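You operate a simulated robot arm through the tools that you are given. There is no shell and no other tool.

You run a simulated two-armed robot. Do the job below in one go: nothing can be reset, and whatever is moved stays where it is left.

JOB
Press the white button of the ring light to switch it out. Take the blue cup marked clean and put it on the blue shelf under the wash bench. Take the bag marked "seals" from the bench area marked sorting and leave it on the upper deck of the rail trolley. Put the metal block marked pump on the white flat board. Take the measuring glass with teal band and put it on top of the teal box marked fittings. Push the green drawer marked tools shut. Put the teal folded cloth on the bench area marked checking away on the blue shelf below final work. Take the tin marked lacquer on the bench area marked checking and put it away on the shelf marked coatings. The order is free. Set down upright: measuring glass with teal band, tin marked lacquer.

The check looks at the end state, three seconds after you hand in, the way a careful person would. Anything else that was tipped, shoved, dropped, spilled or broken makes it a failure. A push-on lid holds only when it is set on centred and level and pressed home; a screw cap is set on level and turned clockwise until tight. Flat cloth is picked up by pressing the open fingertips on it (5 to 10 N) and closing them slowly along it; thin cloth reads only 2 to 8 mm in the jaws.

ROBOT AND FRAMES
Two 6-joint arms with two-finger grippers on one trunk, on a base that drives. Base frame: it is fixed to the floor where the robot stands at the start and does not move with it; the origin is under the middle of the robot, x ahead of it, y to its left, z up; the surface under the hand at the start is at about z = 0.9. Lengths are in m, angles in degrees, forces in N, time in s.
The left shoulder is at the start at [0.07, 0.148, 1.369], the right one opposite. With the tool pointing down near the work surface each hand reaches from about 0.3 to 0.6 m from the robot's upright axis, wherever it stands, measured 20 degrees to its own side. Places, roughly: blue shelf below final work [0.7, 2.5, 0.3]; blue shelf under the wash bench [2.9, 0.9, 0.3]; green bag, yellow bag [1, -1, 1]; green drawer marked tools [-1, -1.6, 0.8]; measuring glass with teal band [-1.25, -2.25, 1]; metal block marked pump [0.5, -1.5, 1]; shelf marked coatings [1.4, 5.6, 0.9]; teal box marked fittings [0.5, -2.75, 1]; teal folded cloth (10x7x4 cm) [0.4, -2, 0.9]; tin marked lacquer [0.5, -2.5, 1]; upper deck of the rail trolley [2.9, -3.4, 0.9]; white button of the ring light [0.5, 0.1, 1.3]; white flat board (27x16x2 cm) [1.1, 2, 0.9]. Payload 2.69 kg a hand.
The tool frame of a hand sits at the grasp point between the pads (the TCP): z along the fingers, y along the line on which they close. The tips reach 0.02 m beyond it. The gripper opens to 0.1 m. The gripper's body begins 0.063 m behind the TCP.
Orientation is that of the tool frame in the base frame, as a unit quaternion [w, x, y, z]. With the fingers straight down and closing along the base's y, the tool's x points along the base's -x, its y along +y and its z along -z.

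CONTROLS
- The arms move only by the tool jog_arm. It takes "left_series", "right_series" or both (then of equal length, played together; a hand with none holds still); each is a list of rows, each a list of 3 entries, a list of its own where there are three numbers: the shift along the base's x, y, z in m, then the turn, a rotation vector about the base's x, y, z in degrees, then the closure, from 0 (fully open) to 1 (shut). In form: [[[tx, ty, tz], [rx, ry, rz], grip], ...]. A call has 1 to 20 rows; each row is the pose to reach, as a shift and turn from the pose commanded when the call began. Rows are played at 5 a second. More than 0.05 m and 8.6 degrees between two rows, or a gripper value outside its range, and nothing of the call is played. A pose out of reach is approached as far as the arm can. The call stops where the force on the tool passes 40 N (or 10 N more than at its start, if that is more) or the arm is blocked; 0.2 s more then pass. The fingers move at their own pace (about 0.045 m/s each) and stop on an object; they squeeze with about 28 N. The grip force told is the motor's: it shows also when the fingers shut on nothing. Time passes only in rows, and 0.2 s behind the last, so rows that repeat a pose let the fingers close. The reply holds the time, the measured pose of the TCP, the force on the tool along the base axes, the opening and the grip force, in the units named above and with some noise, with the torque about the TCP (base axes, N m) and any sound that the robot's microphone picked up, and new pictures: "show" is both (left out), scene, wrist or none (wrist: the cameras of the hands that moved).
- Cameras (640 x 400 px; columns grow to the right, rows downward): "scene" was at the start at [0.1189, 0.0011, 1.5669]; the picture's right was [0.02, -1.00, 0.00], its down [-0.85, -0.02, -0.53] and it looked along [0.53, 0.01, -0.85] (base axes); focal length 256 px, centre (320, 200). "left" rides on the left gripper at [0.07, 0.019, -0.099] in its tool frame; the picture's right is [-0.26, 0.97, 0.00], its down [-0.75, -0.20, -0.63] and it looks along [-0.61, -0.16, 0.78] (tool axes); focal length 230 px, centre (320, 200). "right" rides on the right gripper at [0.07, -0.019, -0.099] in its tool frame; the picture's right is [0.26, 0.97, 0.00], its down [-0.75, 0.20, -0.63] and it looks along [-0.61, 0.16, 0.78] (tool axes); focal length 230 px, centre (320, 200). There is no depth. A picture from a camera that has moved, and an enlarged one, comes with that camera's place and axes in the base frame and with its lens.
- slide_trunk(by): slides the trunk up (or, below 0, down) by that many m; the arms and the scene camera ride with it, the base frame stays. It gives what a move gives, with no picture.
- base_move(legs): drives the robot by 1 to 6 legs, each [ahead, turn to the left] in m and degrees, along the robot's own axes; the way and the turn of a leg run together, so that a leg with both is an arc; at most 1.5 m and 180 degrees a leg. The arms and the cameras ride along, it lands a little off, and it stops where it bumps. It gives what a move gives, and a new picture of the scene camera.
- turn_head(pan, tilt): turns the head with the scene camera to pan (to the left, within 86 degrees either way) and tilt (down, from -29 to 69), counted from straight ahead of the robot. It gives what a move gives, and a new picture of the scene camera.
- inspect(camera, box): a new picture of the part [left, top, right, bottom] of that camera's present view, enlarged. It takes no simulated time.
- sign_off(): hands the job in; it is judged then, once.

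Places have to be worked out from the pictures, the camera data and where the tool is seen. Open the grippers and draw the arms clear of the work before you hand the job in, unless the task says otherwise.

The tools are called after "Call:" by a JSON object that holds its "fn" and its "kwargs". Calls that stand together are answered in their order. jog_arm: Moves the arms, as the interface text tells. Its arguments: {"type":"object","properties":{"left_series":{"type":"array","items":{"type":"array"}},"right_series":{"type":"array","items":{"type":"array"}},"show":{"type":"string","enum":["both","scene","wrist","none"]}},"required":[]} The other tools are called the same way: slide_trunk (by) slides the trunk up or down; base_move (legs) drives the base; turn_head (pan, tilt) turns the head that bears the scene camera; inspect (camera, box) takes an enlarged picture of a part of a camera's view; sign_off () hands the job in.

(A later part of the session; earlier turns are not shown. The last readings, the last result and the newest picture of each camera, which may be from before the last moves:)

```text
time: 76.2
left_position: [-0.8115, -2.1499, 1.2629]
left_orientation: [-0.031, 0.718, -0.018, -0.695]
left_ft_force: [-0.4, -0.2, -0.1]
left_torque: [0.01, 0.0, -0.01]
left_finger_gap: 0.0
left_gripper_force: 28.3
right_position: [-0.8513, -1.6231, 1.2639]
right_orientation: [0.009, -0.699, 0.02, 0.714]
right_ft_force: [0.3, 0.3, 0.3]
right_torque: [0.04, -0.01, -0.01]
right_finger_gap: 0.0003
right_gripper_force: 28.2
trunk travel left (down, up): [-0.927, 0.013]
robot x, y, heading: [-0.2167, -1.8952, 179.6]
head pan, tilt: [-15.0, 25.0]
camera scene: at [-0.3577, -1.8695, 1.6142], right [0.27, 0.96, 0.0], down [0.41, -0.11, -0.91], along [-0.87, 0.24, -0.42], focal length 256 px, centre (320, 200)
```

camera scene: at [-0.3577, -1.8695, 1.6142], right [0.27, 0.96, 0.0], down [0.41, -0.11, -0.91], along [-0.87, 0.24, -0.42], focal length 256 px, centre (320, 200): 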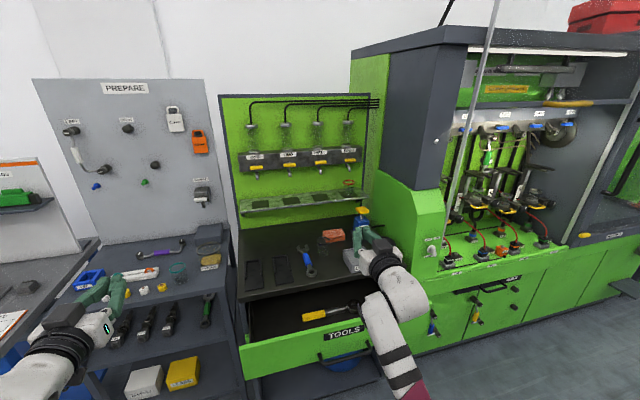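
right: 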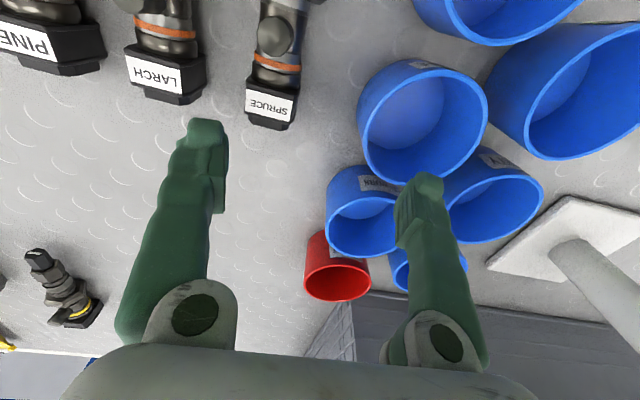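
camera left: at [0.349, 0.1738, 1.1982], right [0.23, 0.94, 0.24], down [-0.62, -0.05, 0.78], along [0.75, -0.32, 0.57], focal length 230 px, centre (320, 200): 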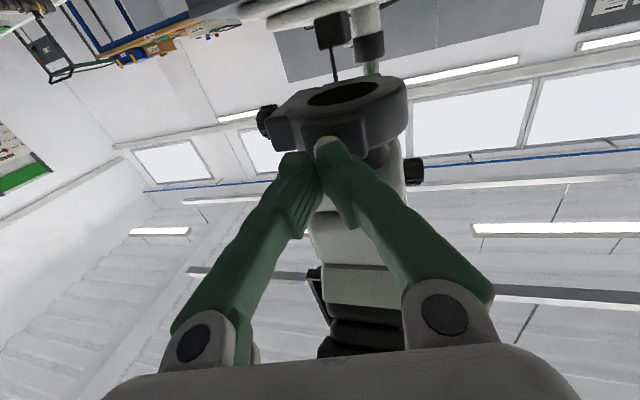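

Slides are limited to 0.4 m per call, so I lower in two steps: 0.38, then check.

Call:
{"fn": "slide_trunk", "kwargs": {"by": -0.38}}

Call:
{"fn": "turn_head", "kwargs": {"pan": -18, "tilt": 25}}

Call:
{"fn": "inspect", "kwargs": {"camera": "right", "box": [0, 0, 640, 400]}}

```text
time: 79.8
left_position: [-0.8104, -2.1508, 0.8828]
left_orientation: [-0.032, 0.718, -0.019, -0.696]
left_ft_force: [0.8, -0.2, 0.1]
left_torque: [-0.02, 0.02, 0.03]
left_finger_gap: 0.0003
left_gripper_force: 28.1
right_position: [-0.8503, -1.6215, 0.8827]
right_orientation: [0.009, -0.699, 0.021, 0.714]
right_ft_force: [0.1, -0.2, 1.1]
right_torque: [0.01, 0.0, 0.01]
right_finger_gap: 0.0
right_gripper_force: 27.9
trunk travel left (down, up): [-0.547, 0.393]
robot x, y, heading: [-0.2132, -1.8916, 179.5]
head pan, tilt: [-15.0, 25.0]
```

```text
time: 80.5
left_position: [-0.8116, -2.15, 0.882]
left_orientation: [-0.032, 0.718, -0.019, -0.695]
left_ft_force: [-0.5, -0.3, 0.2]
left_torque: [0.01, -0.01, 0.0]
left_finger_gap: 0.0
left_gripper_force: 27.6
right_position: [-0.8497, -1.6209, 0.8836]
right_orientation: [0.011, -0.7, 0.021, 0.714]
right_ft_force: [1.0, -0.1, 0.0]
right_torque: [0.01, -0.01, -0.01]
right_finger_gap: 0.0
right_gripper_force: 28.3
trunk travel left (down, up): [-0.547, 0.393]
robot x, y, heading: [-0.2173, -1.8901, 179.4]
head pan, tilt: [-18.0, 25.0]
camera scene: at [-0.3563, -1.8649, 1.2343], right [0.32, 0.95, 0.0], down [0.4, -0.13, -0.91], along [-0.86, 0.29, -0.42], focal length 256 px, centre (320, 200)
```

scene: 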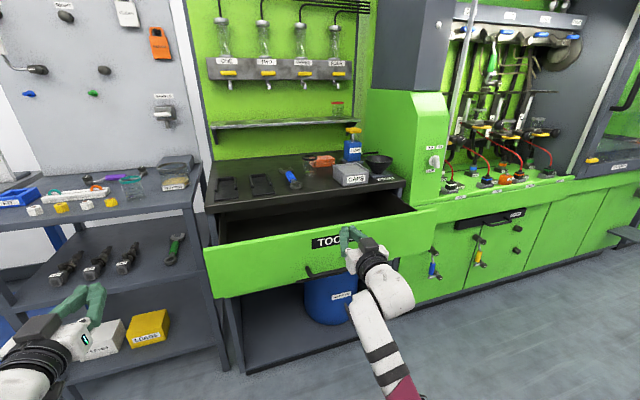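

```text
1.00 times, centred on (320, 200) of right (not enlarged: the box is as wide or as high as the picture)
camera zoom: at [-0.753, -1.6082, 0.8112], right [-0.04, -0.97, -0.24], down [0.64, -0.21, 0.74], along [-0.77, -0.12, 0.63], focal length 230 px, centre (320, 200)
```

zoom: 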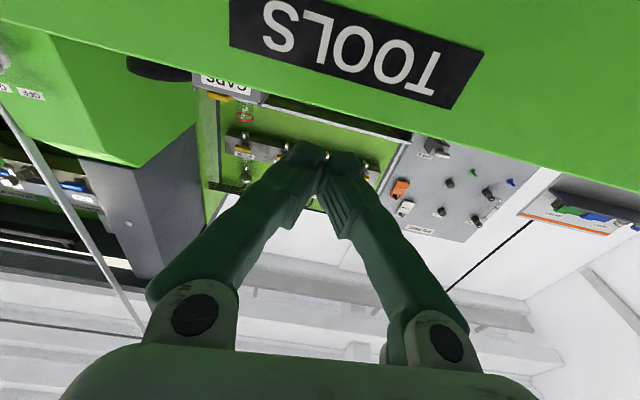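

The wrist view puts the drawer front's top edge at z ≈ 0.873 and the label centre near z ≈ 0.82; the tip is at 0.883. I slide down another 0.068 m.

Call:
{"fn": "slide_trunk", "kwargs": {"by": -0.068}}

Call:
{"fn": "jog_arm", "kwargs": {"right_series": [[[-0.02, 0, 0], [0, 0, 0], 1], [[-0.045, 0, 0], [0, 0, 0], 1], [[-0.07, 0, 0], [0, 0, 0], 1], [[-0.09, 0, 0], [0, 0, 0], 1]], "show": "both"}}

```text
time: 81.5
left_position: [-0.8101, -2.15, 0.8162]
left_orientation: [-0.031, 0.717, -0.019, -0.696]
left_ft_force: [-0.7, -0.5, 0.3]
left_torque: [0.04, -0.02, -0.05]
left_finger_gap: 0.0
left_gripper_force: 27.7
right_position: [-0.8505, -1.6211, 0.815]
right_orientation: [0.009, -0.699, 0.02, 0.715]
right_ft_force: [0.2, 0.3, 0.8]
right_torque: [0.03, 0.0, 0.0]
right_finger_gap: 0.0002
right_gripper_force: 27.8
trunk travel left (down, up): [-0.479, 0.461]
robot x, y, heading: [-0.2139, -1.8937, 179.4]
head pan, tilt: [-18.0, 25.0]
```

```text
time: 82.5
left_position: [-0.8111, -2.1514, 0.8147]
left_orientation: [-0.031, 0.718, -0.018, -0.696]
left_ft_force: [0.5, 0.9, 0.4]
left_torque: [0.03, -0.02, -0.02]
left_finger_gap: 0.0
left_gripper_force: 27.7
right_position: [-0.9412, -1.6251, 0.8171]
right_orientation: [0.008, -0.699, 0.02, 0.715]
right_ft_force: [0.3, 1.0, -0.2]
right_torque: [0.0, 0.01, -0.03]
right_finger_gap: 0.0
right_gripper_force: 28.7
trunk travel left (down, up): [-0.479, 0.461]
robot x, y, heading: [-0.2199, -1.8921, 179.6]
head pan, tilt: [-18.0, 25.0]
camera scene: at [-0.3568, -1.865, 1.1662], right [0.32, 0.95, 0.0], down [0.4, -0.13, -0.91], along [-0.86, 0.29, -0.42], focal length 256 px, centre (320, 200)
camera right: at [-0.8433, -1.6107, 0.7454], right [-0.04, -0.97, -0.24], down [0.64, -0.21, 0.74], along [-0.77, -0.12, 0.63], focal length 230 px, centre (320, 200)
```

scene: 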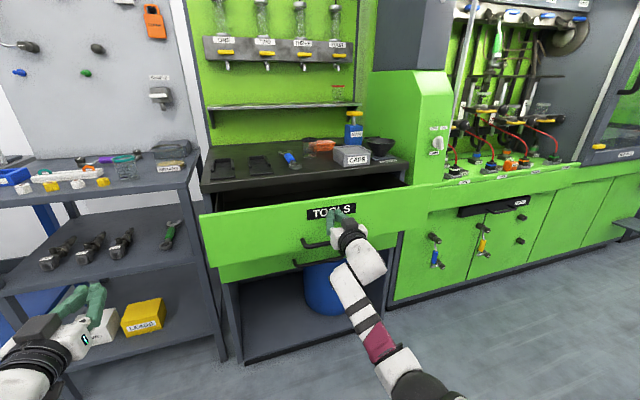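
right: 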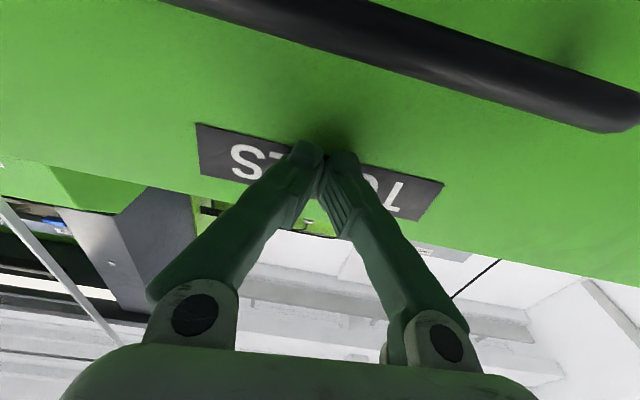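

No contact yet—tip nearly at the panel but the arm is almost fully stretched. I retract the hand, drive the base 0.13 m closer, then push with the arm.

Call:
{"fn": "jog_arm", "kwargs": {"right_series": [[[0.04, 0, 0], [0, 0, 0], 1], [[0.08, 0, 0], [0, 0, 0], 1], [[0.12, 0, 0], [0, 0, 0], 1]], "show": "none"}}

Call:
{"fn": "base_move", "kwargs": {"legs": [[0.12, 0]]}}

```text
time: 83.3
left_position: [-0.8106, -2.1493, 0.8164]
left_orientation: [-0.03, 0.718, -0.017, -0.695]
left_ft_force: [-0.1, -0.8, 1.3]
left_torque: [-0.02, -0.02, 0.02]
left_finger_gap: 0.0001
left_gripper_force: 27.9
right_position: [-0.8208, -1.623, 0.8187]
right_orientation: [0.008, -0.699, 0.019, 0.715]
right_ft_force: [0.1, 0.1, 0.3]
right_torque: [0.0, 0.0, 0.0]
right_finger_gap: 0.0
right_gripper_force: 27.7
trunk travel left (down, up): [-0.479, 0.461]
robot x, y, heading: [-0.2164, -1.8965, 179.4]
head pan, tilt: [-18.0, 25.0]
```

```text
time: 84.6
left_position: [-0.931, -2.1499, 0.8139]
left_orientation: [-0.032, 0.718, -0.02, -0.695]
left_ft_force: [-1.2, -0.7, -0.3]
left_torque: [0.03, -0.01, 0.0]
left_finger_gap: 0.0
left_gripper_force: 28.1
right_position: [-0.9429, -1.6216, 0.817]
right_orientation: [0.009, -0.7, 0.02, 0.714]
right_ft_force: [0.0, 0.6, -0.6]
right_torque: [0.04, 0.0, 0.02]
right_finger_gap: 0.0
right_gripper_force: 28.2
trunk travel left (down, up): [-0.479, 0.461]
robot x, y, heading: [-0.3379, -1.8937, 179.6]
head pan, tilt: [-18.0, 25.0]
camera scene: at [-0.4763, -1.8638, 1.1661], right [0.32, 0.95, 0.0], down [0.4, -0.13, -0.91], along [-0.86, 0.29, -0.42], focal length 256 px, centre (320, 200)
```

scene: 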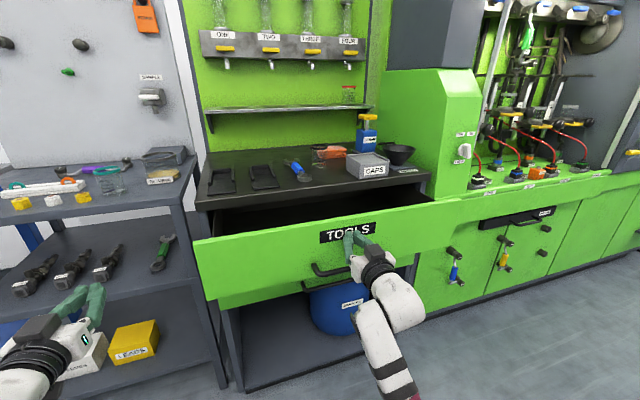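

Now I push the drawer with the right hand, 1.5 cm per row.

Call:
{"fn": "jog_arm", "kwargs": {"right_series": [[[-0.015, 0, 0], [0, 0, 0], 1], [[-0.03, 0, 0], [0, 0, 0], 1], [[-0.045, 0, 0], [0, 0, 0], 1], [[-0.06, 0, 0], [0, 0, 0], 1], [[-0.075, 0, 0], [0, 0, 0], 1], [[-0.09, 0, 0], [0, 0, 0], 1]], "show": "scene"}}

```text
time: 86.0
left_position: [-0.9307, -2.1505, 0.8156]
left_orientation: [-0.032, 0.718, -0.019, -0.695]
left_ft_force: [-0.2, -0.5, 0.1]
left_torque: [-0.01, 0.01, -0.01]
left_finger_gap: 0.0
left_gripper_force: 28.2
right_position: [-1.0322, -1.6215, 0.8164]
right_orientation: [0.008, -0.699, 0.02, 0.715]
right_ft_force: [-0.9, -0.2, 0.2]
right_torque: [-0.02, -0.01, 0.03]
right_finger_gap: 0.0
right_gripper_force: 28.0
trunk travel left (down, up): [-0.479, 0.461]
robot x, y, heading: [-0.3376, -1.8916, 179.4]
head pan, tilt: [-18.0, 25.0]
camera scene: at [-0.4758, -1.864, 1.1662], right [0.32, 0.95, 0.0], down [0.4, -0.13, -0.91], along [-0.86, 0.29, -0.42], focal length 256 px, centre (320, 200)
```

scene: 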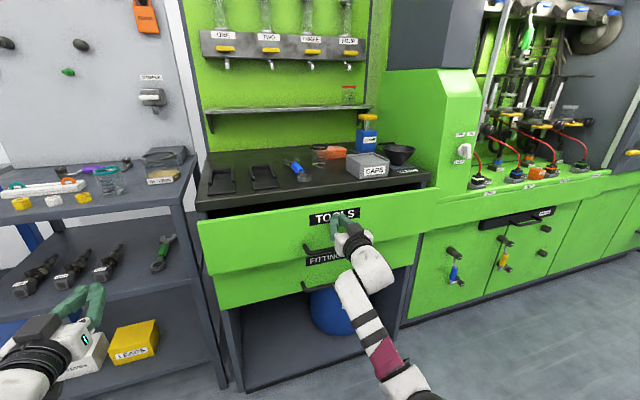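

The drawer slides in easily (the lower "FITTINGS" drawer front shows the flush plane). I keep pushing to the arm's limit.

Call:
{"fn": "jog_arm", "kwargs": {"right_series": [[[-0.015, 0, 0], [0, 0, 0], 1], [[-0.03, 0, 0], [0, 0, 0], 1], [[-0.045, 0, 0], [0, 0, 0], 1]], "show": "scene"}}

```text
time: 86.8
left_position: [-0.9313, -2.1495, 0.8139]
left_orientation: [-0.03, 0.718, -0.017, -0.696]
left_ft_force: [0.7, 0.4, 0.2]
left_torque: [0.0, 0.0, 0.04]
left_finger_gap: 0.0
left_gripper_force: 27.8
right_position: [-1.0786, -1.6212, 0.8154]
right_orientation: [0.008, -0.699, 0.02, 0.714]
right_ft_force: [-0.8, 0.4, -0.1]
right_torque: [-0.02, 0.0, 0.01]
right_finger_gap: 0.0
right_gripper_force: 28.0
trunk travel left (down, up): [-0.479, 0.461]
robot x, y, heading: [-0.3357, -1.8938, 179.4]
head pan, tilt: [-18.0, 25.0]
camera scene: at [-0.476, -1.8639, 1.1661], right [0.32, 0.95, 0.0], down [0.4, -0.13, -0.91], along [-0.86, 0.29, -0.42], focal length 256 px, centre (320, 200)
```

scene: 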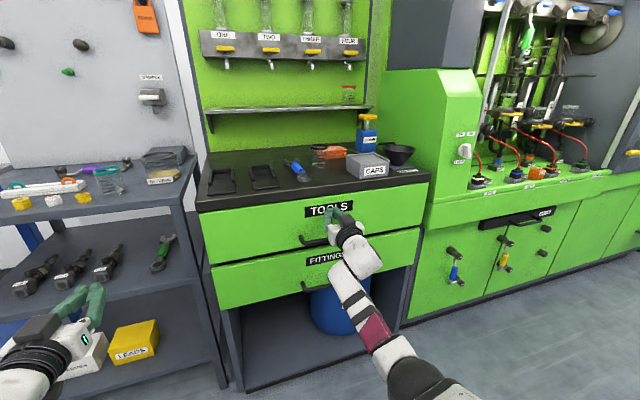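

The tools drawer is nearly flush with the fittings drawer. I push on in small steps until the force shows it is home.

Call:
{"fn": "jog_arm", "kwargs": {"right_series": [[[-0.01, 0, 0], [0, 0, 0], 1], [[-0.02, 0, 0], [0, 0, 0], 1], [[-0.03, 0, 0], [0, 0, 0], 1], [[-0.04, 0, 0], [0, 0, 0], 1]], "show": "scene"}}

Call:
{"fn": "inspect", "kwargs": {"camera": "scene", "box": [180, 140, 450, 310]}}

```text
time: 87.3
left_position: [-0.9257, -2.1461, 0.8194]
left_orientation: [-0.034, 0.716, -0.019, -0.698]
left_ft_force: [-0.4, -0.1, 0.1]
left_torque: [0.02, -0.02, 0.01]
left_finger_gap: 0.0001
left_gripper_force: 28.5
right_position: [-1.0836, -1.6219, 0.8169]
right_orientation: [0.009, -0.699, 0.021, 0.715]
right_ft_force: [25.9, -4.9, 3.5]
right_torque: [0.06, -0.03, 0.25]
right_finger_gap: 0.0
right_gripper_force: 28.1
trunk travel left (down, up): [-0.479, 0.461]
robot x, y, heading: [-0.3393, -1.8918, 179.1]
head pan, tilt: [-18.0, 25.0]
stopped in row 2 (right hand): the force on the tool passed its limit at 53 N (the readings are from after the stop); the commanded pose is now the measured one
camera scene: at [-0.4675, -1.8647, 1.1673], right [0.32, 0.95, 0.0], down [0.39, -0.13, -0.91], along [-0.86, 0.29, -0.42], focal length 256 px, centre (320, 200)
```

scene: 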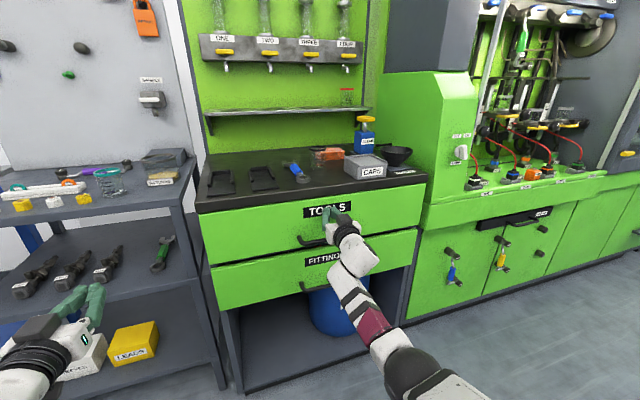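

```text
2.35 times, centred on (315, 225) of scene
camera zoom: at [-0.4675, -1.8647, 1.1673], right [0.32, 0.95, 0.0], down [0.39, -0.13, -0.91], along [-0.86, 0.29, -0.42], focal length 602 px, centre (332, 141)
```

zoom: 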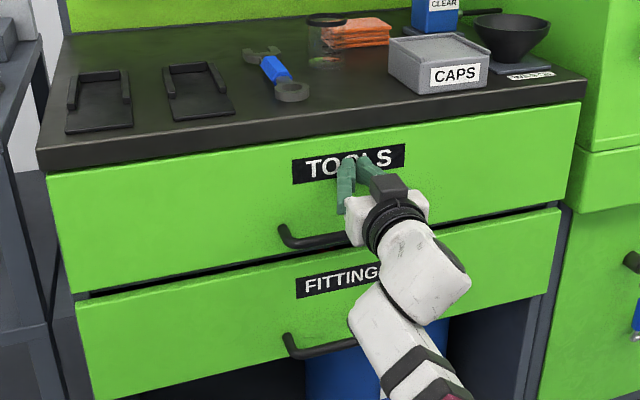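

The drawer stopped hard at 53 N and its front is flush: it is shut. I withdraw the hand, back off, and raise the trunk.

Call:
{"fn": "jog_arm", "kwargs": {"right_series": [[[0.03, 0, 0], [0, 0, 0], 1], [[0.06, 0, 0], [0, 0, 0], 1]], "show": "none"}}

Call:
{"fn": "base_move", "kwargs": {"legs": [[-0.15, 0]]}}

Call:
{"fn": "slide_trunk", "kwargs": {"by": 0.4}}

Call:
{"fn": "turn_head", "kwargs": {"pan": 25, "tilt": 30}}

Call:
{"fn": "inspect", "kwargs": {"camera": "scene", "box": [180, 120, 440, 300]}}

```text
time: 87.9
left_position: [-0.9303, -2.1472, 0.8153]
left_orientation: [-0.033, 0.717, -0.02, -0.696]
left_ft_force: [0.8, -0.2, 0.0]
left_torque: [-0.01, 0.03, 0.0]
left_finger_gap: 0.0
left_gripper_force: 28.4
right_position: [-1.0304, -1.6223, 0.8127]
right_orientation: [0.009, -0.703, 0.021, 0.711]
right_ft_force: [-0.1, -0.1, -0.1]
right_torque: [0.01, 0.02, 0.01]
right_finger_gap: 0.0001
right_gripper_force: 27.9
trunk travel left (down, up): [-0.479, 0.461]
robot x, y, heading: [-0.3399, -1.8938, 179.3]
head pan, tilt: [-18.0, 25.0]
```

```text
time: 89.3
left_position: [-0.7794, -2.1495, 0.8161]
left_orientation: [-0.032, 0.717, -0.019, -0.696]
left_ft_force: [0.5, -0.5, 0.3]
left_torque: [0.02, -0.01, -0.01]
left_finger_gap: 0.0
left_gripper_force: 27.8
right_position: [-0.8814, -1.6236, 0.8138]
right_orientation: [0.009, -0.702, 0.021, 0.712]
right_ft_force: [0.1, 0.0, 0.4]
right_torque: [0.01, -0.04, -0.02]
right_finger_gap: 0.0
right_gripper_force: 28.3
trunk travel left (down, up): [-0.479, 0.461]
robot x, y, heading: [-0.1845, -1.8905, 179.6]
head pan, tilt: [-18.0, 25.0]
camera scene: at [-0.3235, -1.8651, 1.1664], right [0.32, 0.95, 0.0], down [0.4, -0.13, -0.91], along [-0.86, 0.29, -0.42], focal length 256 px, centre (320, 200)
```

scene: 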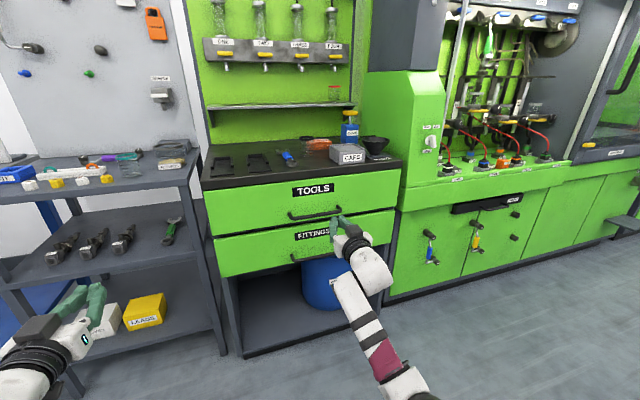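

```text
time: 93.1
left_position: [-0.7801, -2.1486, 1.2159]
left_orientation: [-0.032, 0.718, -0.019, -0.695]
left_ft_force: [-0.3, -0.7, -0.2]
left_torque: [0.0, 0.0, -0.02]
left_finger_gap: 0.0
left_gripper_force: 27.9
right_position: [-0.8805, -1.6239, 1.213]
right_orientation: [0.009, -0.703, 0.022, 0.711]
right_ft_force: [-1.1, 0.2, 0.0]
right_torque: [-0.01, -0.03, 0.01]
right_finger_gap: 0.0
right_gripper_force: 27.7
trunk travel left (down, up): [-0.879, 0.061]
robot x, y, heading: [-0.1853, -1.8967, 179.3]
head pan, tilt: [-18.0, 25.0]
```

```text
time: 94.2
left_position: [-0.7794, -2.1485, 1.2146]
left_orientation: [-0.033, 0.718, -0.019, -0.695]
left_ft_force: [-0.6, -0.6, 0.0]
left_torque: [-0.01, -0.05, 0.02]
left_finger_gap: 0.0
left_gripper_force: 28.3
right_position: [-0.8805, -1.6237, 1.2123]
right_orientation: [0.01, -0.703, 0.022, 0.711]
right_ft_force: [0.1, -0.2, 0.4]
right_torque: [0.03, -0.02, 0.01]
right_finger_gap: 0.0
right_gripper_force: 27.9
trunk travel left (down, up): [-0.879, 0.061]
robot x, y, heading: [-0.1898, -1.8944, 179.4]
head pan, tilt: [25.0, 30.0]
camera scene: at [-0.3194, -1.9317, 1.5583], right [-0.41, 0.91, 0.0], down [0.46, 0.21, -0.87], along [-0.79, -0.36, -0.5], focal length 256 px, centre (320, 200)
```

scene: 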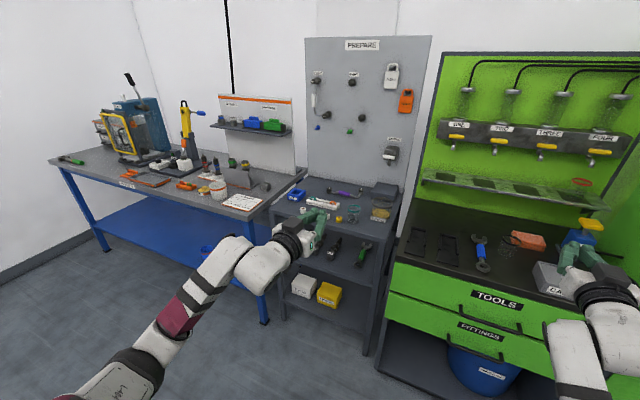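

```text
2.22 times, centred on (310, 210) of scene
camera zoom: at [-0.3194, -1.9317, 1.5583], right [-0.41, 0.91, 0.0], down [0.46, 0.21, -0.87], along [-0.79, -0.36, -0.5], focal length 569 px, centre (342, 178)
```

zoom: 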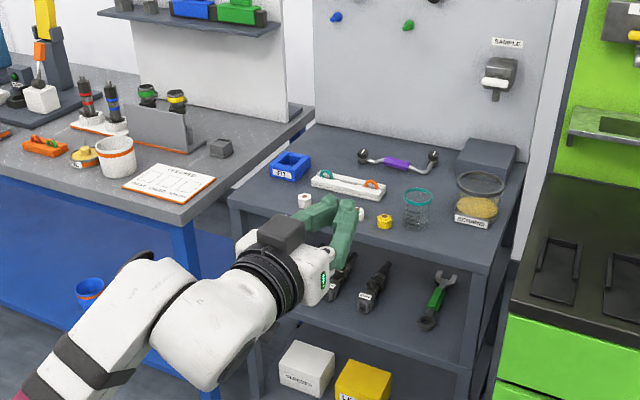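

The drawer is shut, and the teal-rimmed glass stands near [−1.26, −2.2], about 7 cm tall, 6 cm wide. I drive to y ≈ −2.42 so the right hand can take it.

Call:
{"fn": "base_move", "kwargs": {"legs": [[0, 90], [0.53, 0], [0, -90]]}}

Call:
{"fn": "turn_head", "kwargs": {"pan": -15, "tilt": 35}}

Call:
{"fn": "inspect", "kwargs": {"camera": "scene", "box": [220, 80, 420, 220]}}

```text
time: 104.9
left_position: [-0.7683, -2.7054, 1.2168]
left_orientation: [-0.018, 0.718, -0.004, -0.696]
left_ft_force: [-0.5, -0.2, 0.9]
left_torque: [-0.02, -0.01, -0.01]
left_finger_gap: 0.0002
left_gripper_force: 27.6
right_position: [-0.8901, -2.1842, 1.2124]
right_orientation: [-0.006, -0.703, 0.007, 0.711]
right_ft_force: [0.1, 0.6, 0.1]
right_torque: [0.0, 0.01, 0.02]
right_finger_gap: 0.0
right_gripper_force: 28.6
trunk travel left (down, up): [-0.879, 0.061]
robot x, y, heading: [-0.1836, -2.4273, -178.5]
head pan, tilt: [25.0, 30.0]
camera scene: at [-0.3173, -2.4695, 1.5583], right [-0.45, 0.89, 0.0], down [0.45, 0.23, -0.87], along [-0.77, -0.39, -0.5], focal length 256 px, centre (320, 200)
```

scene: 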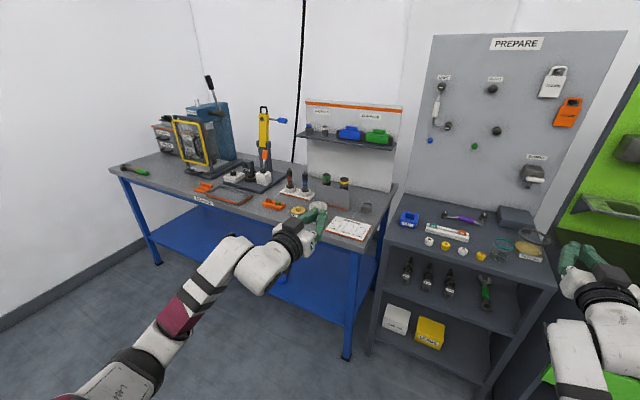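

```text
time: 106.0
left_position: [-0.7682, -2.7047, 1.2147]
left_orientation: [-0.018, 0.718, -0.003, -0.696]
left_ft_force: [0.3, -0.4, -0.9]
left_torque: [-0.04, -0.03, -0.01]
left_finger_gap: 0.0
left_gripper_force: 27.6
right_position: [-0.8895, -2.1837, 1.2121]
right_orientation: [-0.005, -0.703, 0.007, 0.711]
right_ft_force: [-0.6, -0.2, -0.2]
right_torque: [0.0, -0.05, 0.0]
right_finger_gap: 0.0
right_gripper_force: 28.0
trunk travel left (down, up): [-0.879, 0.061]
robot x, y, heading: [-0.1839, -2.4251, -178.0]
head pan, tilt: [-15.0, 35.0]
camera scene: at [-0.3223, -2.4083, 1.5505], right [0.23, 0.97, 0.0], down [0.56, -0.13, -0.82], along [-0.8, 0.19, -0.57], focal length 256 px, centre (320, 200)
```

scene: 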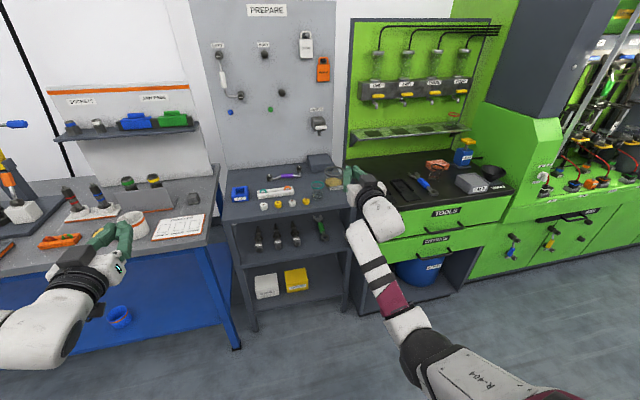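

```text
2.86 times, centred on (320, 150) of scene
camera zoom: at [-0.3223, -2.4083, 1.5505], right [0.23, 0.97, 0.0], down [0.56, -0.13, -0.82], along [-0.8, 0.19, -0.57], focal length 732 px, centre (320, 343)
```

zoom: 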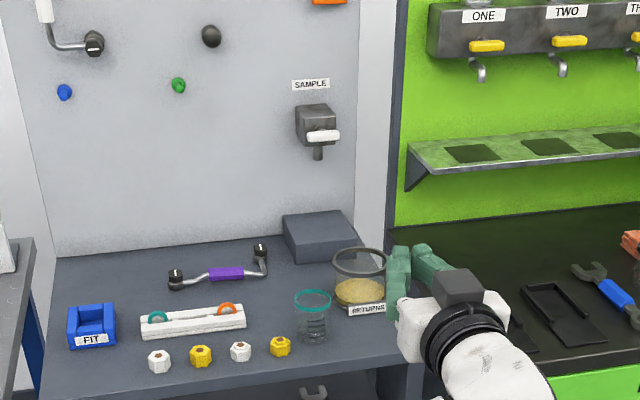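

Glass base at about [−1.26, −2.196, 0.90], rim at z ≈ 0.965. I tilt the right tool to 45° down and open it to about 8 cm, raising the left hand for clearance, then drive closer.

Call:
{"fn": "jog_arm", "kwargs": {"right_series": [[[0.015, -0.002, -0.02], [0, -7.5, 0], 0.2], [[0.03, -0.004, -0.04], [0, -15, 0], 0.2], [[0.045, -0.006, -0.06], [0, -22.5, 0], 0.2], [[0.06, -0.008, -0.08], [0, -30, 0], 0.2], [[0.075, -0.01, -0.095], [0, -37.5, 0], 0.2], [[0.09, -0.01, -0.11], [0, -45, 0], 0.2]], "left_series": [[[0, 0, 0.02], [0, 0, 0], 1], [[0, 0, 0.04], [0, 0, 0], 1], [[0, 0, 0.06], [0, 0, 0], 1], [[0, 0, 0.08], [0, 0, 0], 1], [[0, 0, 0.09], [0, 0, 0], 1], [[0, 0, 0.1], [0, 0, 0], 1]], "show": "none"}}

Call:
{"fn": "base_move", "kwargs": {"legs": [[0.38, -2]]}}

Call:
{"fn": "turn_head", "kwargs": {"pan": -15, "tilt": 45}}

```text
time: 107.4
left_position: [-0.7675, -2.7051, 1.3151]
left_orientation: [-0.017, 0.717, -0.004, -0.696]
left_ft_force: [-0.3, -0.2, 0.1]
left_torque: [-0.01, -0.01, 0.0]
left_finger_gap: 0.0002
left_gripper_force: 28.5
right_position: [-0.8002, -2.1935, 1.103]
right_orientation: [0.002, 0.923, -0.009, -0.386]
right_ft_force: [0.0, -0.3, -0.1]
right_torque: [0.02, 0.0, 0.0]
right_finger_gap: 0.0802
right_gripper_force: 0.0
trunk travel left (down, up): [-0.879, 0.061]
robot x, y, heading: [-0.188, -2.4298, -178.3]
head pan, tilt: [-15.0, 35.0]
```

```text
time: 109.7
left_position: [-1.1448, -2.6885, 1.3157]
left_orientation: [-0.031, 0.717, -0.018, -0.696]
left_ft_force: [0.3, 0.2, 0.4]
left_torque: [-0.01, 0.02, 0.01]
left_finger_gap: 0.0001
left_gripper_force: 27.9
right_position: [-1.1604, -2.1756, 1.1039]
right_orientation: [-0.006, 0.921, -0.026, -0.389]
right_ft_force: [-0.3, -0.4, -0.2]
right_torque: [-0.01, -0.01, 0.02]
right_finger_gap: 0.0799
right_gripper_force: 0.0
trunk travel left (down, up): [-0.879, 0.061]
robot x, y, heading: [-0.5544, -2.4311, 179.5]
head pan, tilt: [-15.0, 35.0]
camera scene: at [-0.6888, -2.4077, 1.5508], right [0.26, 0.96, 0.0], down [0.55, -0.15, -0.82], along [-0.79, 0.22, -0.57], focal length 256 px, centre (320, 200)
```

scene: 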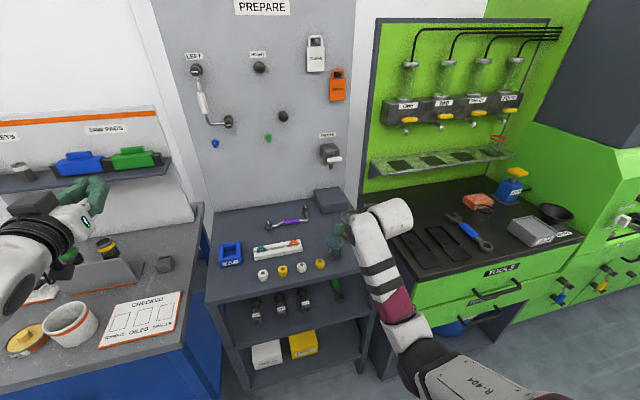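

```text
time: 110.4
left_position: [-1.1474, -2.6895, 1.3142]
left_orientation: [-0.032, 0.718, -0.018, -0.695]
left_ft_force: [-0.7, 0.1, -0.4]
left_torque: [-0.02, 0.04, 0.03]
left_finger_gap: 0.0
left_gripper_force: 27.7
right_position: [-1.1622, -2.1766, 1.1034]
right_orientation: [-0.006, 0.921, -0.027, -0.389]
right_ft_force: [0.3, 0.8, -0.4]
right_torque: [0.0, 0.0, -0.01]
right_finger_gap: 0.0802
right_gripper_force: 0.1
trunk travel left (down, up): [-0.879, 0.061]
robot x, y, heading: [-0.5591, -2.43, 180.0]
head pan, tilt: [-15.0, 45.0]
camera scene: at [-0.6851, -2.4094, 1.5357], right [0.26, 0.96, 0.0], down [0.68, -0.19, -0.71], along [-0.68, 0.19, -0.71], focal length 256 px, centre (320, 200)
```

scene: 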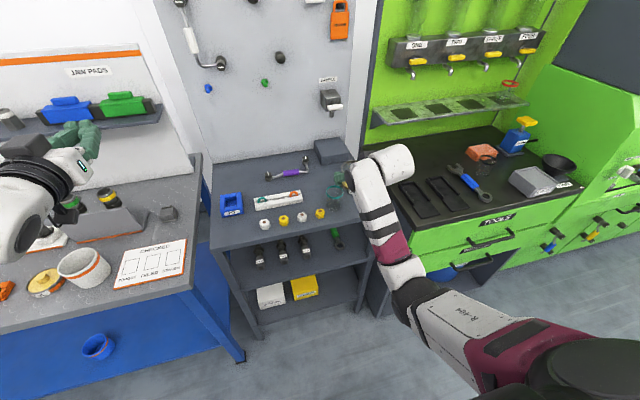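

The right hand hovers above and in front of the glass. I check its camera.

Call:
{"fn": "inspect", "kwargs": {"camera": "right", "box": [0, 0, 640, 400]}}

Call:
{"fn": "inspect", "kwargs": {"camera": "scene", "box": [200, 130, 400, 260]}}

```text
1.00 times, centred on (320, 200) of right (not enlarged: the box is as wide or as high as the picture)
camera zoom: at [-1.0424, -2.1634, 1.1224], right [0.13, -0.98, -0.17], down [-0.08, -0.19, 0.98], along [-0.99, -0.11, -0.11], focal length 230 px, centre (320, 200)
```

zoom: 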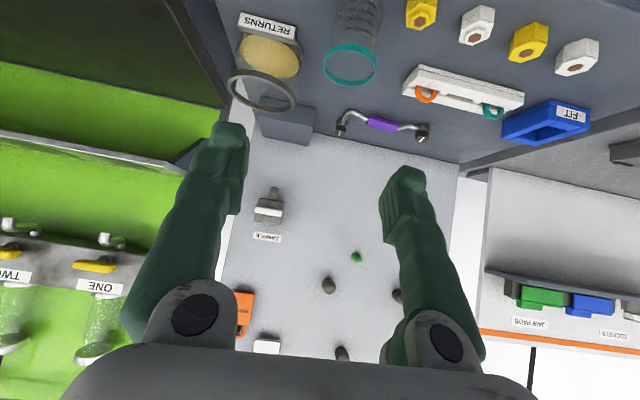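

```text
3.08 times, centred on (300, 195) of scene
camera zoom: at [-0.6851, -2.4094, 1.5357], right [0.26, 0.96, 0.0], down [0.68, -0.19, -0.71], along [-0.68, 0.19, -0.71], focal length 788 px, centre (382, 215)
```

zoom: 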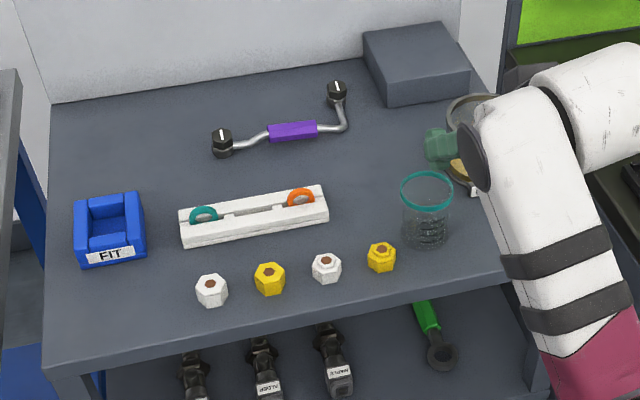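

Both views agree on the glass centre at about [−1.25, −2.197], rim z ≈ 0.967. I go to a pre-grasp point 10 cm back along the tool axis and look again.

Call:
{"fn": "jog_arm", "kwargs": {"right_series": [[[-0.005, -0.01, -0.03], [0, 0, 0], 0.25], [[-0.01, -0.018, -0.06], [0, 0, 0], 0.25], [[-0.016, -0.022, -0.088], [0, 0, 0], 0.25], [[-0.016, -0.022, -0.088], [0, 0, 0], 0.25]], "show": "both"}}

Call:
{"fn": "inspect", "kwargs": {"camera": "scene", "box": [260, 140, 400, 240]}}

```text
time: 111.4
left_position: [-1.1474, -2.6879, 1.3152]
left_orientation: [-0.03, 0.718, -0.016, -0.696]
left_ft_force: [0.5, -0.5, -0.1]
left_torque: [-0.01, -0.02, 0.01]
left_finger_gap: 0.0
left_gripper_force: 28.4
right_position: [-1.1766, -2.1986, 1.0133]
right_orientation: [-0.006, 0.921, -0.027, -0.39]
right_ft_force: [0.3, -0.9, -0.3]
right_torque: [0.03, 0.0, -0.05]
right_finger_gap: 0.0749
right_gripper_force: 0.1
trunk travel left (down, up): [-0.879, 0.061]
robot x, y, heading: [-0.5546, -2.4271, 179.7]
head pan, tilt: [-15.0, 45.0]
camera scene: at [-0.685, -2.4094, 1.5357], right [0.26, 0.96, 0.0], down [0.68, -0.19, -0.71], along [-0.68, 0.19, -0.71], focal length 256 px, centre (320, 200)
camera right: at [-1.0562, -2.1856, 1.0323], right [0.13, -0.98, -0.17], down [-0.08, -0.19, 0.98], along [-0.99, -0.11, -0.11], focal length 230 px, centre (320, 200)
```

scene: 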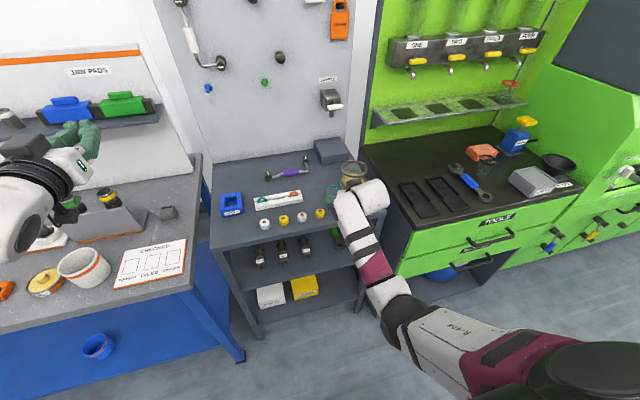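
right: 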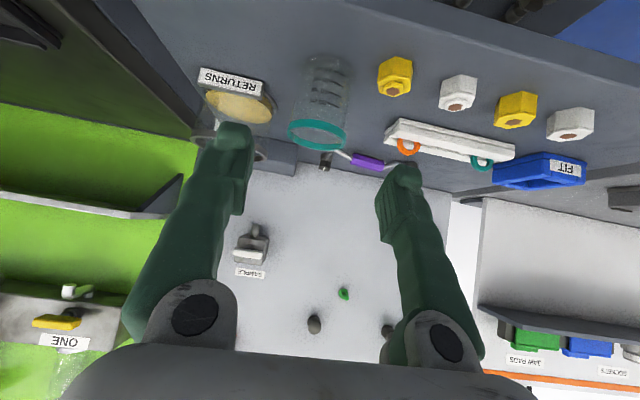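

```text
4.00 times, centred on (330, 190) of scene
camera zoom: at [-0.685, -2.4094, 1.5357], right [0.26, 0.96, 0.0], down [0.68, -0.19, -0.71], along [-0.68, 0.19, -0.71], focal length 1024 px, centre (280, 240)
```

zoom: 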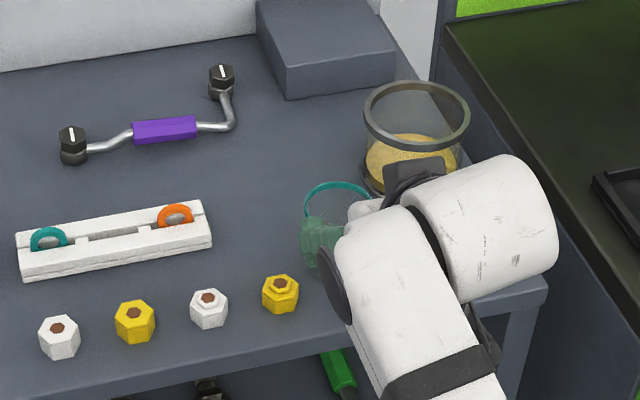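

The wrist view suggests the glass rim is nearer [−1.275, −2.195, 0.945], slightly further and lower than estimated. I advance 6 cm along the tool axis and look again.

Call:
{"fn": "jog_arm", "kwargs": {"right_series": [[[-0.015, 0.001, -0.018], [0, 0, 0], 0.25], [[-0.03, 0.002, -0.035], [0, 0, 0], 0.25], [[-0.043, 0.003, -0.05], [0, 0, 0], 0.25], [[-0.043, 0.003, -0.05], [0, 0, 0], 0.25]], "show": "wrist"}}

Call:
{"fn": "inspect", "kwargs": {"camera": "scene", "box": [260, 140, 400, 240]}}

```text
time: 112.4
left_position: [-1.1475, -2.6877, 1.3141]
left_orientation: [-0.031, 0.718, -0.018, -0.696]
left_ft_force: [-0.9, 0.4, 0.0]
left_torque: [-0.01, 0.0, 0.0]
left_finger_gap: 0.0
left_gripper_force: 28.2
right_position: [-1.221, -2.197, 0.9633]
right_orientation: [-0.005, 0.921, -0.027, -0.388]
right_ft_force: [0.4, -0.3, -0.1]
right_torque: [0.03, 0.01, 0.0]
right_finger_gap: 0.075
right_gripper_force: 0.1
trunk travel left (down, up): [-0.879, 0.061]
robot x, y, heading: [-0.5561, -2.4342, 179.9]
head pan, tilt: [-15.0, 45.0]
camera right: at [-1.1008, -2.1832, 0.9835], right [0.13, -0.98, -0.17], down [-0.08, -0.19, 0.98], along [-0.99, -0.11, -0.11], focal length 230 px, centre (320, 200)
```

right: 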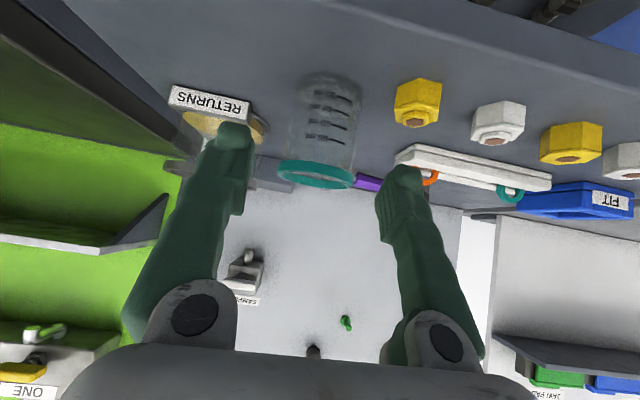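

```text
4.00 times, centred on (330, 190) of scene
camera zoom: at [-0.6849, -2.4095, 1.5357], right [0.26, 0.96, 0.0], down [0.68, -0.19, -0.71], along [-0.68, 0.19, -0.71], focal length 1024 px, centre (280, 240)
```

zoom: 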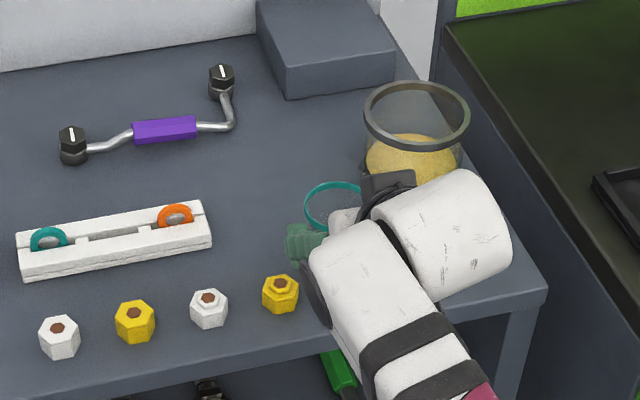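

The glass is well centred between the fingers: rim at about [−1.277, −2.197, 0.944]. I advance to the grasp point and close.

Call:
{"fn": "jog_arm", "kwargs": {"right_series": [[[-0.02, 0, -0.017], [0, 0, 0], 0.25], [[-0.04, 0, -0.033], [0, 0, 0], 0.25], [[-0.056, 0, -0.045], [0, 0, 0], 0.25], [[-0.056, 0, -0.045], [0, 0, 0], 0.25]], "show": "wrist"}}

```text
time: 113.4
left_position: [-1.1472, -2.6875, 1.3148]
left_orientation: [-0.032, 0.718, -0.018, -0.695]
left_ft_force: [-0.1, 0.7, -0.4]
left_torque: [0.0, 0.04, 0.0]
left_finger_gap: 0.0
left_gripper_force: 27.7
right_position: [-1.2518, -2.1901, 0.9338]
right_orientation: [-0.005, 0.921, -0.027, -0.389]
right_ft_force: [-0.2, 0.4, -0.2]
right_torque: [-0.02, -0.03, -0.02]
right_finger_gap: 0.0749
right_gripper_force: 0.1
right hand out of reach, approached as far as the arm can: row 2, 3, 4
trunk travel left (down, up): [-0.879, 0.061]
robot x, y, heading: [-0.5582, -2.4337, 179.4]
head pan, tilt: [-15.0, 45.0]
camera right: at [-1.1317, -2.1788, 0.9535], right [0.13, -0.98, -0.17], down [-0.08, -0.19, 0.98], along [-0.99, -0.11, -0.11], focal length 230 px, centre (320, 200)
```

right: 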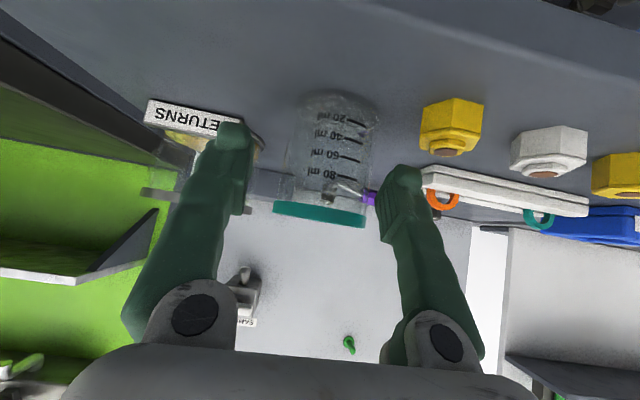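

The arm's reach ended 2.5 cm short. I back off along the tool axis, drive the base 6 cm closer, and re-approach.

Call:
{"fn": "jog_arm", "kwargs": {"right_series": [[[0.02, -0.002, 0.025], [0, 0, 0], 0.25], [[0.04, -0.004, 0.05], [0, 0, 0], 0.25], [[0.06, -0.006, 0.075], [0, 0, 0], 0.25]], "show": "none"}}

Call:
{"fn": "base_move", "kwargs": {"legs": [[0.07, 0]]}}

Call:
{"fn": "inspect", "kwargs": {"camera": "right", "box": [0, 0, 640, 400]}}

```text
time: 114.2
left_position: [-1.1486, -2.6882, 1.3143]
left_orientation: [-0.031, 0.717, -0.017, -0.696]
left_ft_force: [-0.7, -0.6, 0.6]
left_torque: [0.0, 0.01, -0.04]
left_finger_gap: 0.0002
left_gripper_force: 27.7
right_position: [-1.191, -2.1978, 1.0104]
right_orientation: [-0.005, 0.921, -0.026, -0.388]
right_ft_force: [-0.5, 0.6, 0.1]
right_torque: [-0.02, -0.01, -0.02]
right_finger_gap: 0.0749
right_gripper_force: 0.0
trunk travel left (down, up): [-0.879, 0.061]
robot x, y, heading: [-0.5558, -2.4303, 179.7]
head pan, tilt: [-15.0, 45.0]
```

```text
time: 115.2
left_position: [-1.2152, -2.6852, 1.3166]
left_orientation: [-0.03, 0.718, -0.019, -0.695]
left_ft_force: [-1.4, 0.4, -0.6]
left_torque: [-0.03, 0.01, 0.02]
left_finger_gap: 0.0001
left_gripper_force: 27.8
right_position: [-1.2594, -2.1958, 1.0095]
right_orientation: [-0.007, 0.921, -0.027, -0.389]
right_ft_force: [-1.2, -0.2, -0.6]
right_torque: [0.01, -0.02, -0.01]
right_finger_gap: 0.075
right_gripper_force: 0.2
trunk travel left (down, up): [-0.879, 0.061]
robot x, y, heading: [-0.6259, -2.4286, 179.3]
head pan, tilt: [-15.0, 45.0]
camera scene: at [-0.7766, -2.409, 1.5351], right [0.27, 0.96, 0.0], down [0.69, -0.19, -0.7], along [-0.67, 0.19, -0.72], focal length 256 px, centre (320, 200)
```

scene: 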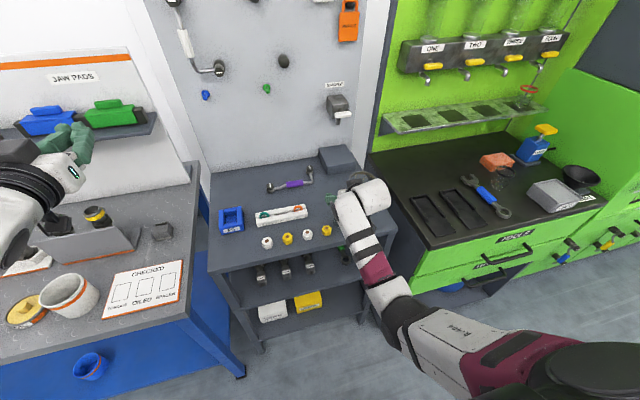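

```text
1.00 times, centred on (320, 200) of right (not enlarged: the box is as wide or as high as the picture)
camera zoom: at [-1.1386, -2.1839, 1.0297], right [0.13, -0.98, -0.17], down [-0.08, -0.19, 0.98], along [-0.99, -0.11, -0.11], focal length 230 px, centre (320, 200)
```

zoom: 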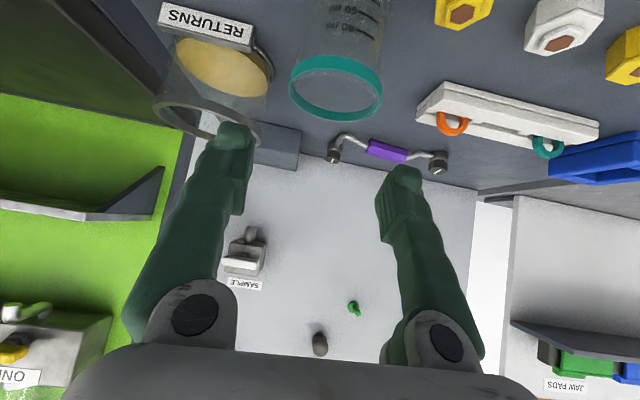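

The glass rim is confirmed at [−1.276, −2.197, 0.942]. I descend around it and check before closing.

Call:
{"fn": "jog_arm", "kwargs": {"right_series": [[[0, 0, -0.03], [0, 0, 0], 0.25], [[-0.008, -0.001, -0.06], [0, 0, 0], 0.25], [[-0.018, -0.001, -0.09], [0, 0, 0], 0.25], [[-0.018, -0.001, -0.09], [0, 0, 0], 0.25]], "show": "wrist"}}

```text
time: 116.2
left_position: [-1.1888, -2.6862, 1.3251]
left_orientation: [-0.03, 0.711, -0.019, -0.702]
left_ft_force: [0.5, -0.8, 0.4]
left_torque: [0.01, -0.03, -0.02]
left_finger_gap: 0.0
left_gripper_force: 28.1
right_position: [-1.2596, -2.197, 0.9314]
right_orientation: [-0.005, 0.918, -0.027, -0.397]
right_ft_force: [0.0, 0.0, 0.4]
right_torque: [-0.01, 0.03, 0.0]
right_finger_gap: 0.0753
right_gripper_force: 0.1
trunk travel left (down, up): [-0.879, 0.061]
robot x, y, heading: [-0.6245, -2.4285, 179.7]
head pan, tilt: [-15.0, 45.0]
camera right: at [-1.1388, -2.1847, 0.9486], right [0.12, -0.98, -0.18], down [-0.06, -0.19, 0.98], along [-0.99, -0.11, -0.09], focal length 230 px, centre (320, 200)
```

right: 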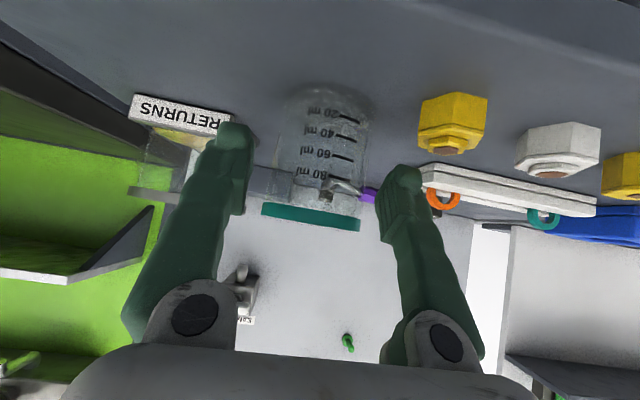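

The body settled back slightly; the TCP is 1.6 cm short of the glass axis. I make the last small move and close the fingers.

Call:
{"fn": "jog_arm", "kwargs": {"right_series": [[[-0.008, 0, -0.006], [0, 0, 0], 0.25], [[-0.016, 0, -0.012], [0, 0, 0], 0.25], [[-0.016, 0, -0.012], [0, 0, 0], 0.25], [[-0.016, 0, -0.012], [0, 0, 0], 0.5], [[-0.016, 0, -0.012], [0, 0, 0], 1], [[-0.016, 0, -0.012], [0, 0, 0], 1], [[-0.016, 0, -0.012], [0, 0, 0], 1]], "show": "wrist"}}

```text
time: 117.8
left_position: [-1.1951, -2.6863, 1.3218]
left_orientation: [-0.03, 0.712, -0.021, -0.701]
left_ft_force: [0.3, -0.2, -0.4]
left_torque: [-0.01, 0.02, -0.05]
left_finger_gap: 0.0002
left_gripper_force: 28.4
right_position: [-1.2801, -2.1973, 0.9165]
right_orientation: [-0.007, 0.918, -0.029, -0.395]
right_ft_force: [-0.2, 0.6, -0.1]
right_torque: [0.01, -0.04, 0.0]
right_finger_gap: 0.0583
right_gripper_force: 27.8
trunk travel left (down, up): [-0.879, 0.061]
robot x, y, heading: [-0.6271, -2.4314, 179.8]
head pan, tilt: [-15.0, 45.0]
camera right: at [-1.1591, -2.1853, 0.9337], right [0.12, -0.98, -0.18], down [-0.07, -0.19, 0.98], along [-0.99, -0.11, -0.09], focal length 230 px, centre (320, 200)
```

right: 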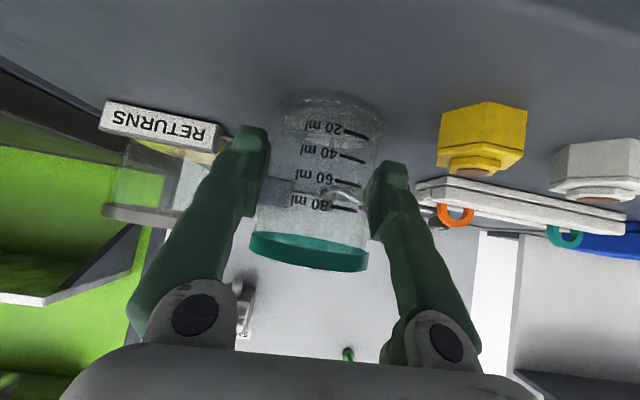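

The glass is held (gap 58 mm). I lift it straight up, then back the base away into the aisle.

Call:
{"fn": "jog_arm", "kwargs": {"right_series": [[[0, 0, 0.03], [0, 0, 0], 1], [[0, 0, 0.07], [0, 0, 0], 1], [[0.01, 0, 0.11], [0, 0, 0], 1], [[0.02, 0, 0.15], [0, 0, 0], 1], [[0.03, 0, 0.18], [0, 0, 0], 1]], "show": "wrist"}}

Call:
{"fn": "base_move", "kwargs": {"legs": [[-0.3, 0]]}}

```text
time: 119.0
left_position: [-1.1946, -2.6869, 1.3222]
left_orientation: [-0.03, 0.712, -0.02, -0.701]
left_ft_force: [-0.3, 0.2, -0.1]
left_torque: [0.0, 0.02, 0.0]
left_finger_gap: 0.0001
left_gripper_force: 28.1
right_position: [-1.2506, -2.1967, 1.0961]
right_orientation: [-0.005, 0.918, -0.027, -0.395]
right_ft_force: [-0.4, -0.7, -0.8]
right_torque: [0.01, -0.02, 0.02]
right_finger_gap: 0.0582
right_gripper_force: 28.1
trunk travel left (down, up): [-0.879, 0.061]
robot x, y, heading: [-0.6249, -2.4315, 179.4]
head pan, tilt: [-15.0, 45.0]
camera right: at [-1.1303, -2.1858, 1.1138], right [0.12, -0.98, -0.18], down [-0.07, -0.19, 0.98], along [-0.99, -0.11, -0.09], focal length 230 px, centre (320, 200)
```

right: 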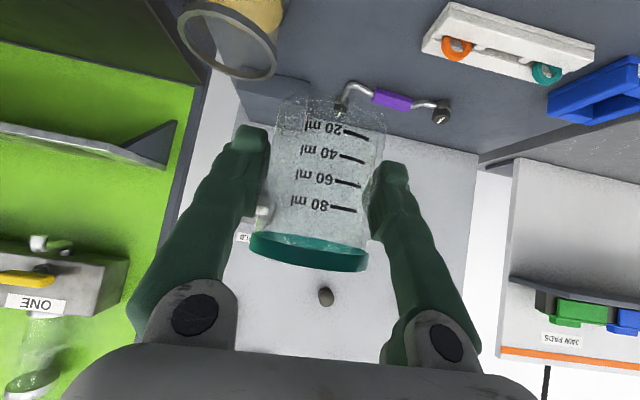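

```text
time: 121.1
left_position: [-0.9023, -2.6866, 1.3224]
left_orientation: [-0.031, 0.713, -0.021, -0.7]
left_ft_force: [-0.7, 0.4, 0.7]
left_torque: [0.01, 0.04, 0.02]
left_finger_gap: 0.0
left_gripper_force: 28.2
right_position: [-0.9569, -2.1974, 1.0944]
right_orientation: [-0.006, 0.919, -0.029, -0.394]
right_ft_force: [0.5, -0.2, -0.5]
right_torque: [0.01, 0.0, 0.01]
right_finger_gap: 0.0582
right_gripper_force: 28.1
trunk travel left (down, up): [-0.879, 0.061]
robot x, y, heading: [-0.326, -2.4319, 179.6]
head pan, tilt: [-15.0, 45.0]
camera scene: at [-0.4612, -2.411, 1.5354], right [0.27, 0.96, 0.0], down [0.68, -0.19, -0.71], along [-0.68, 0.19, -0.71], focal length 256 px, centre (320, 200)
```

scene: 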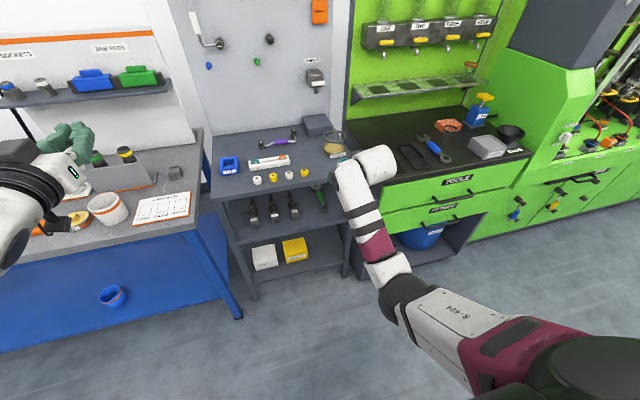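

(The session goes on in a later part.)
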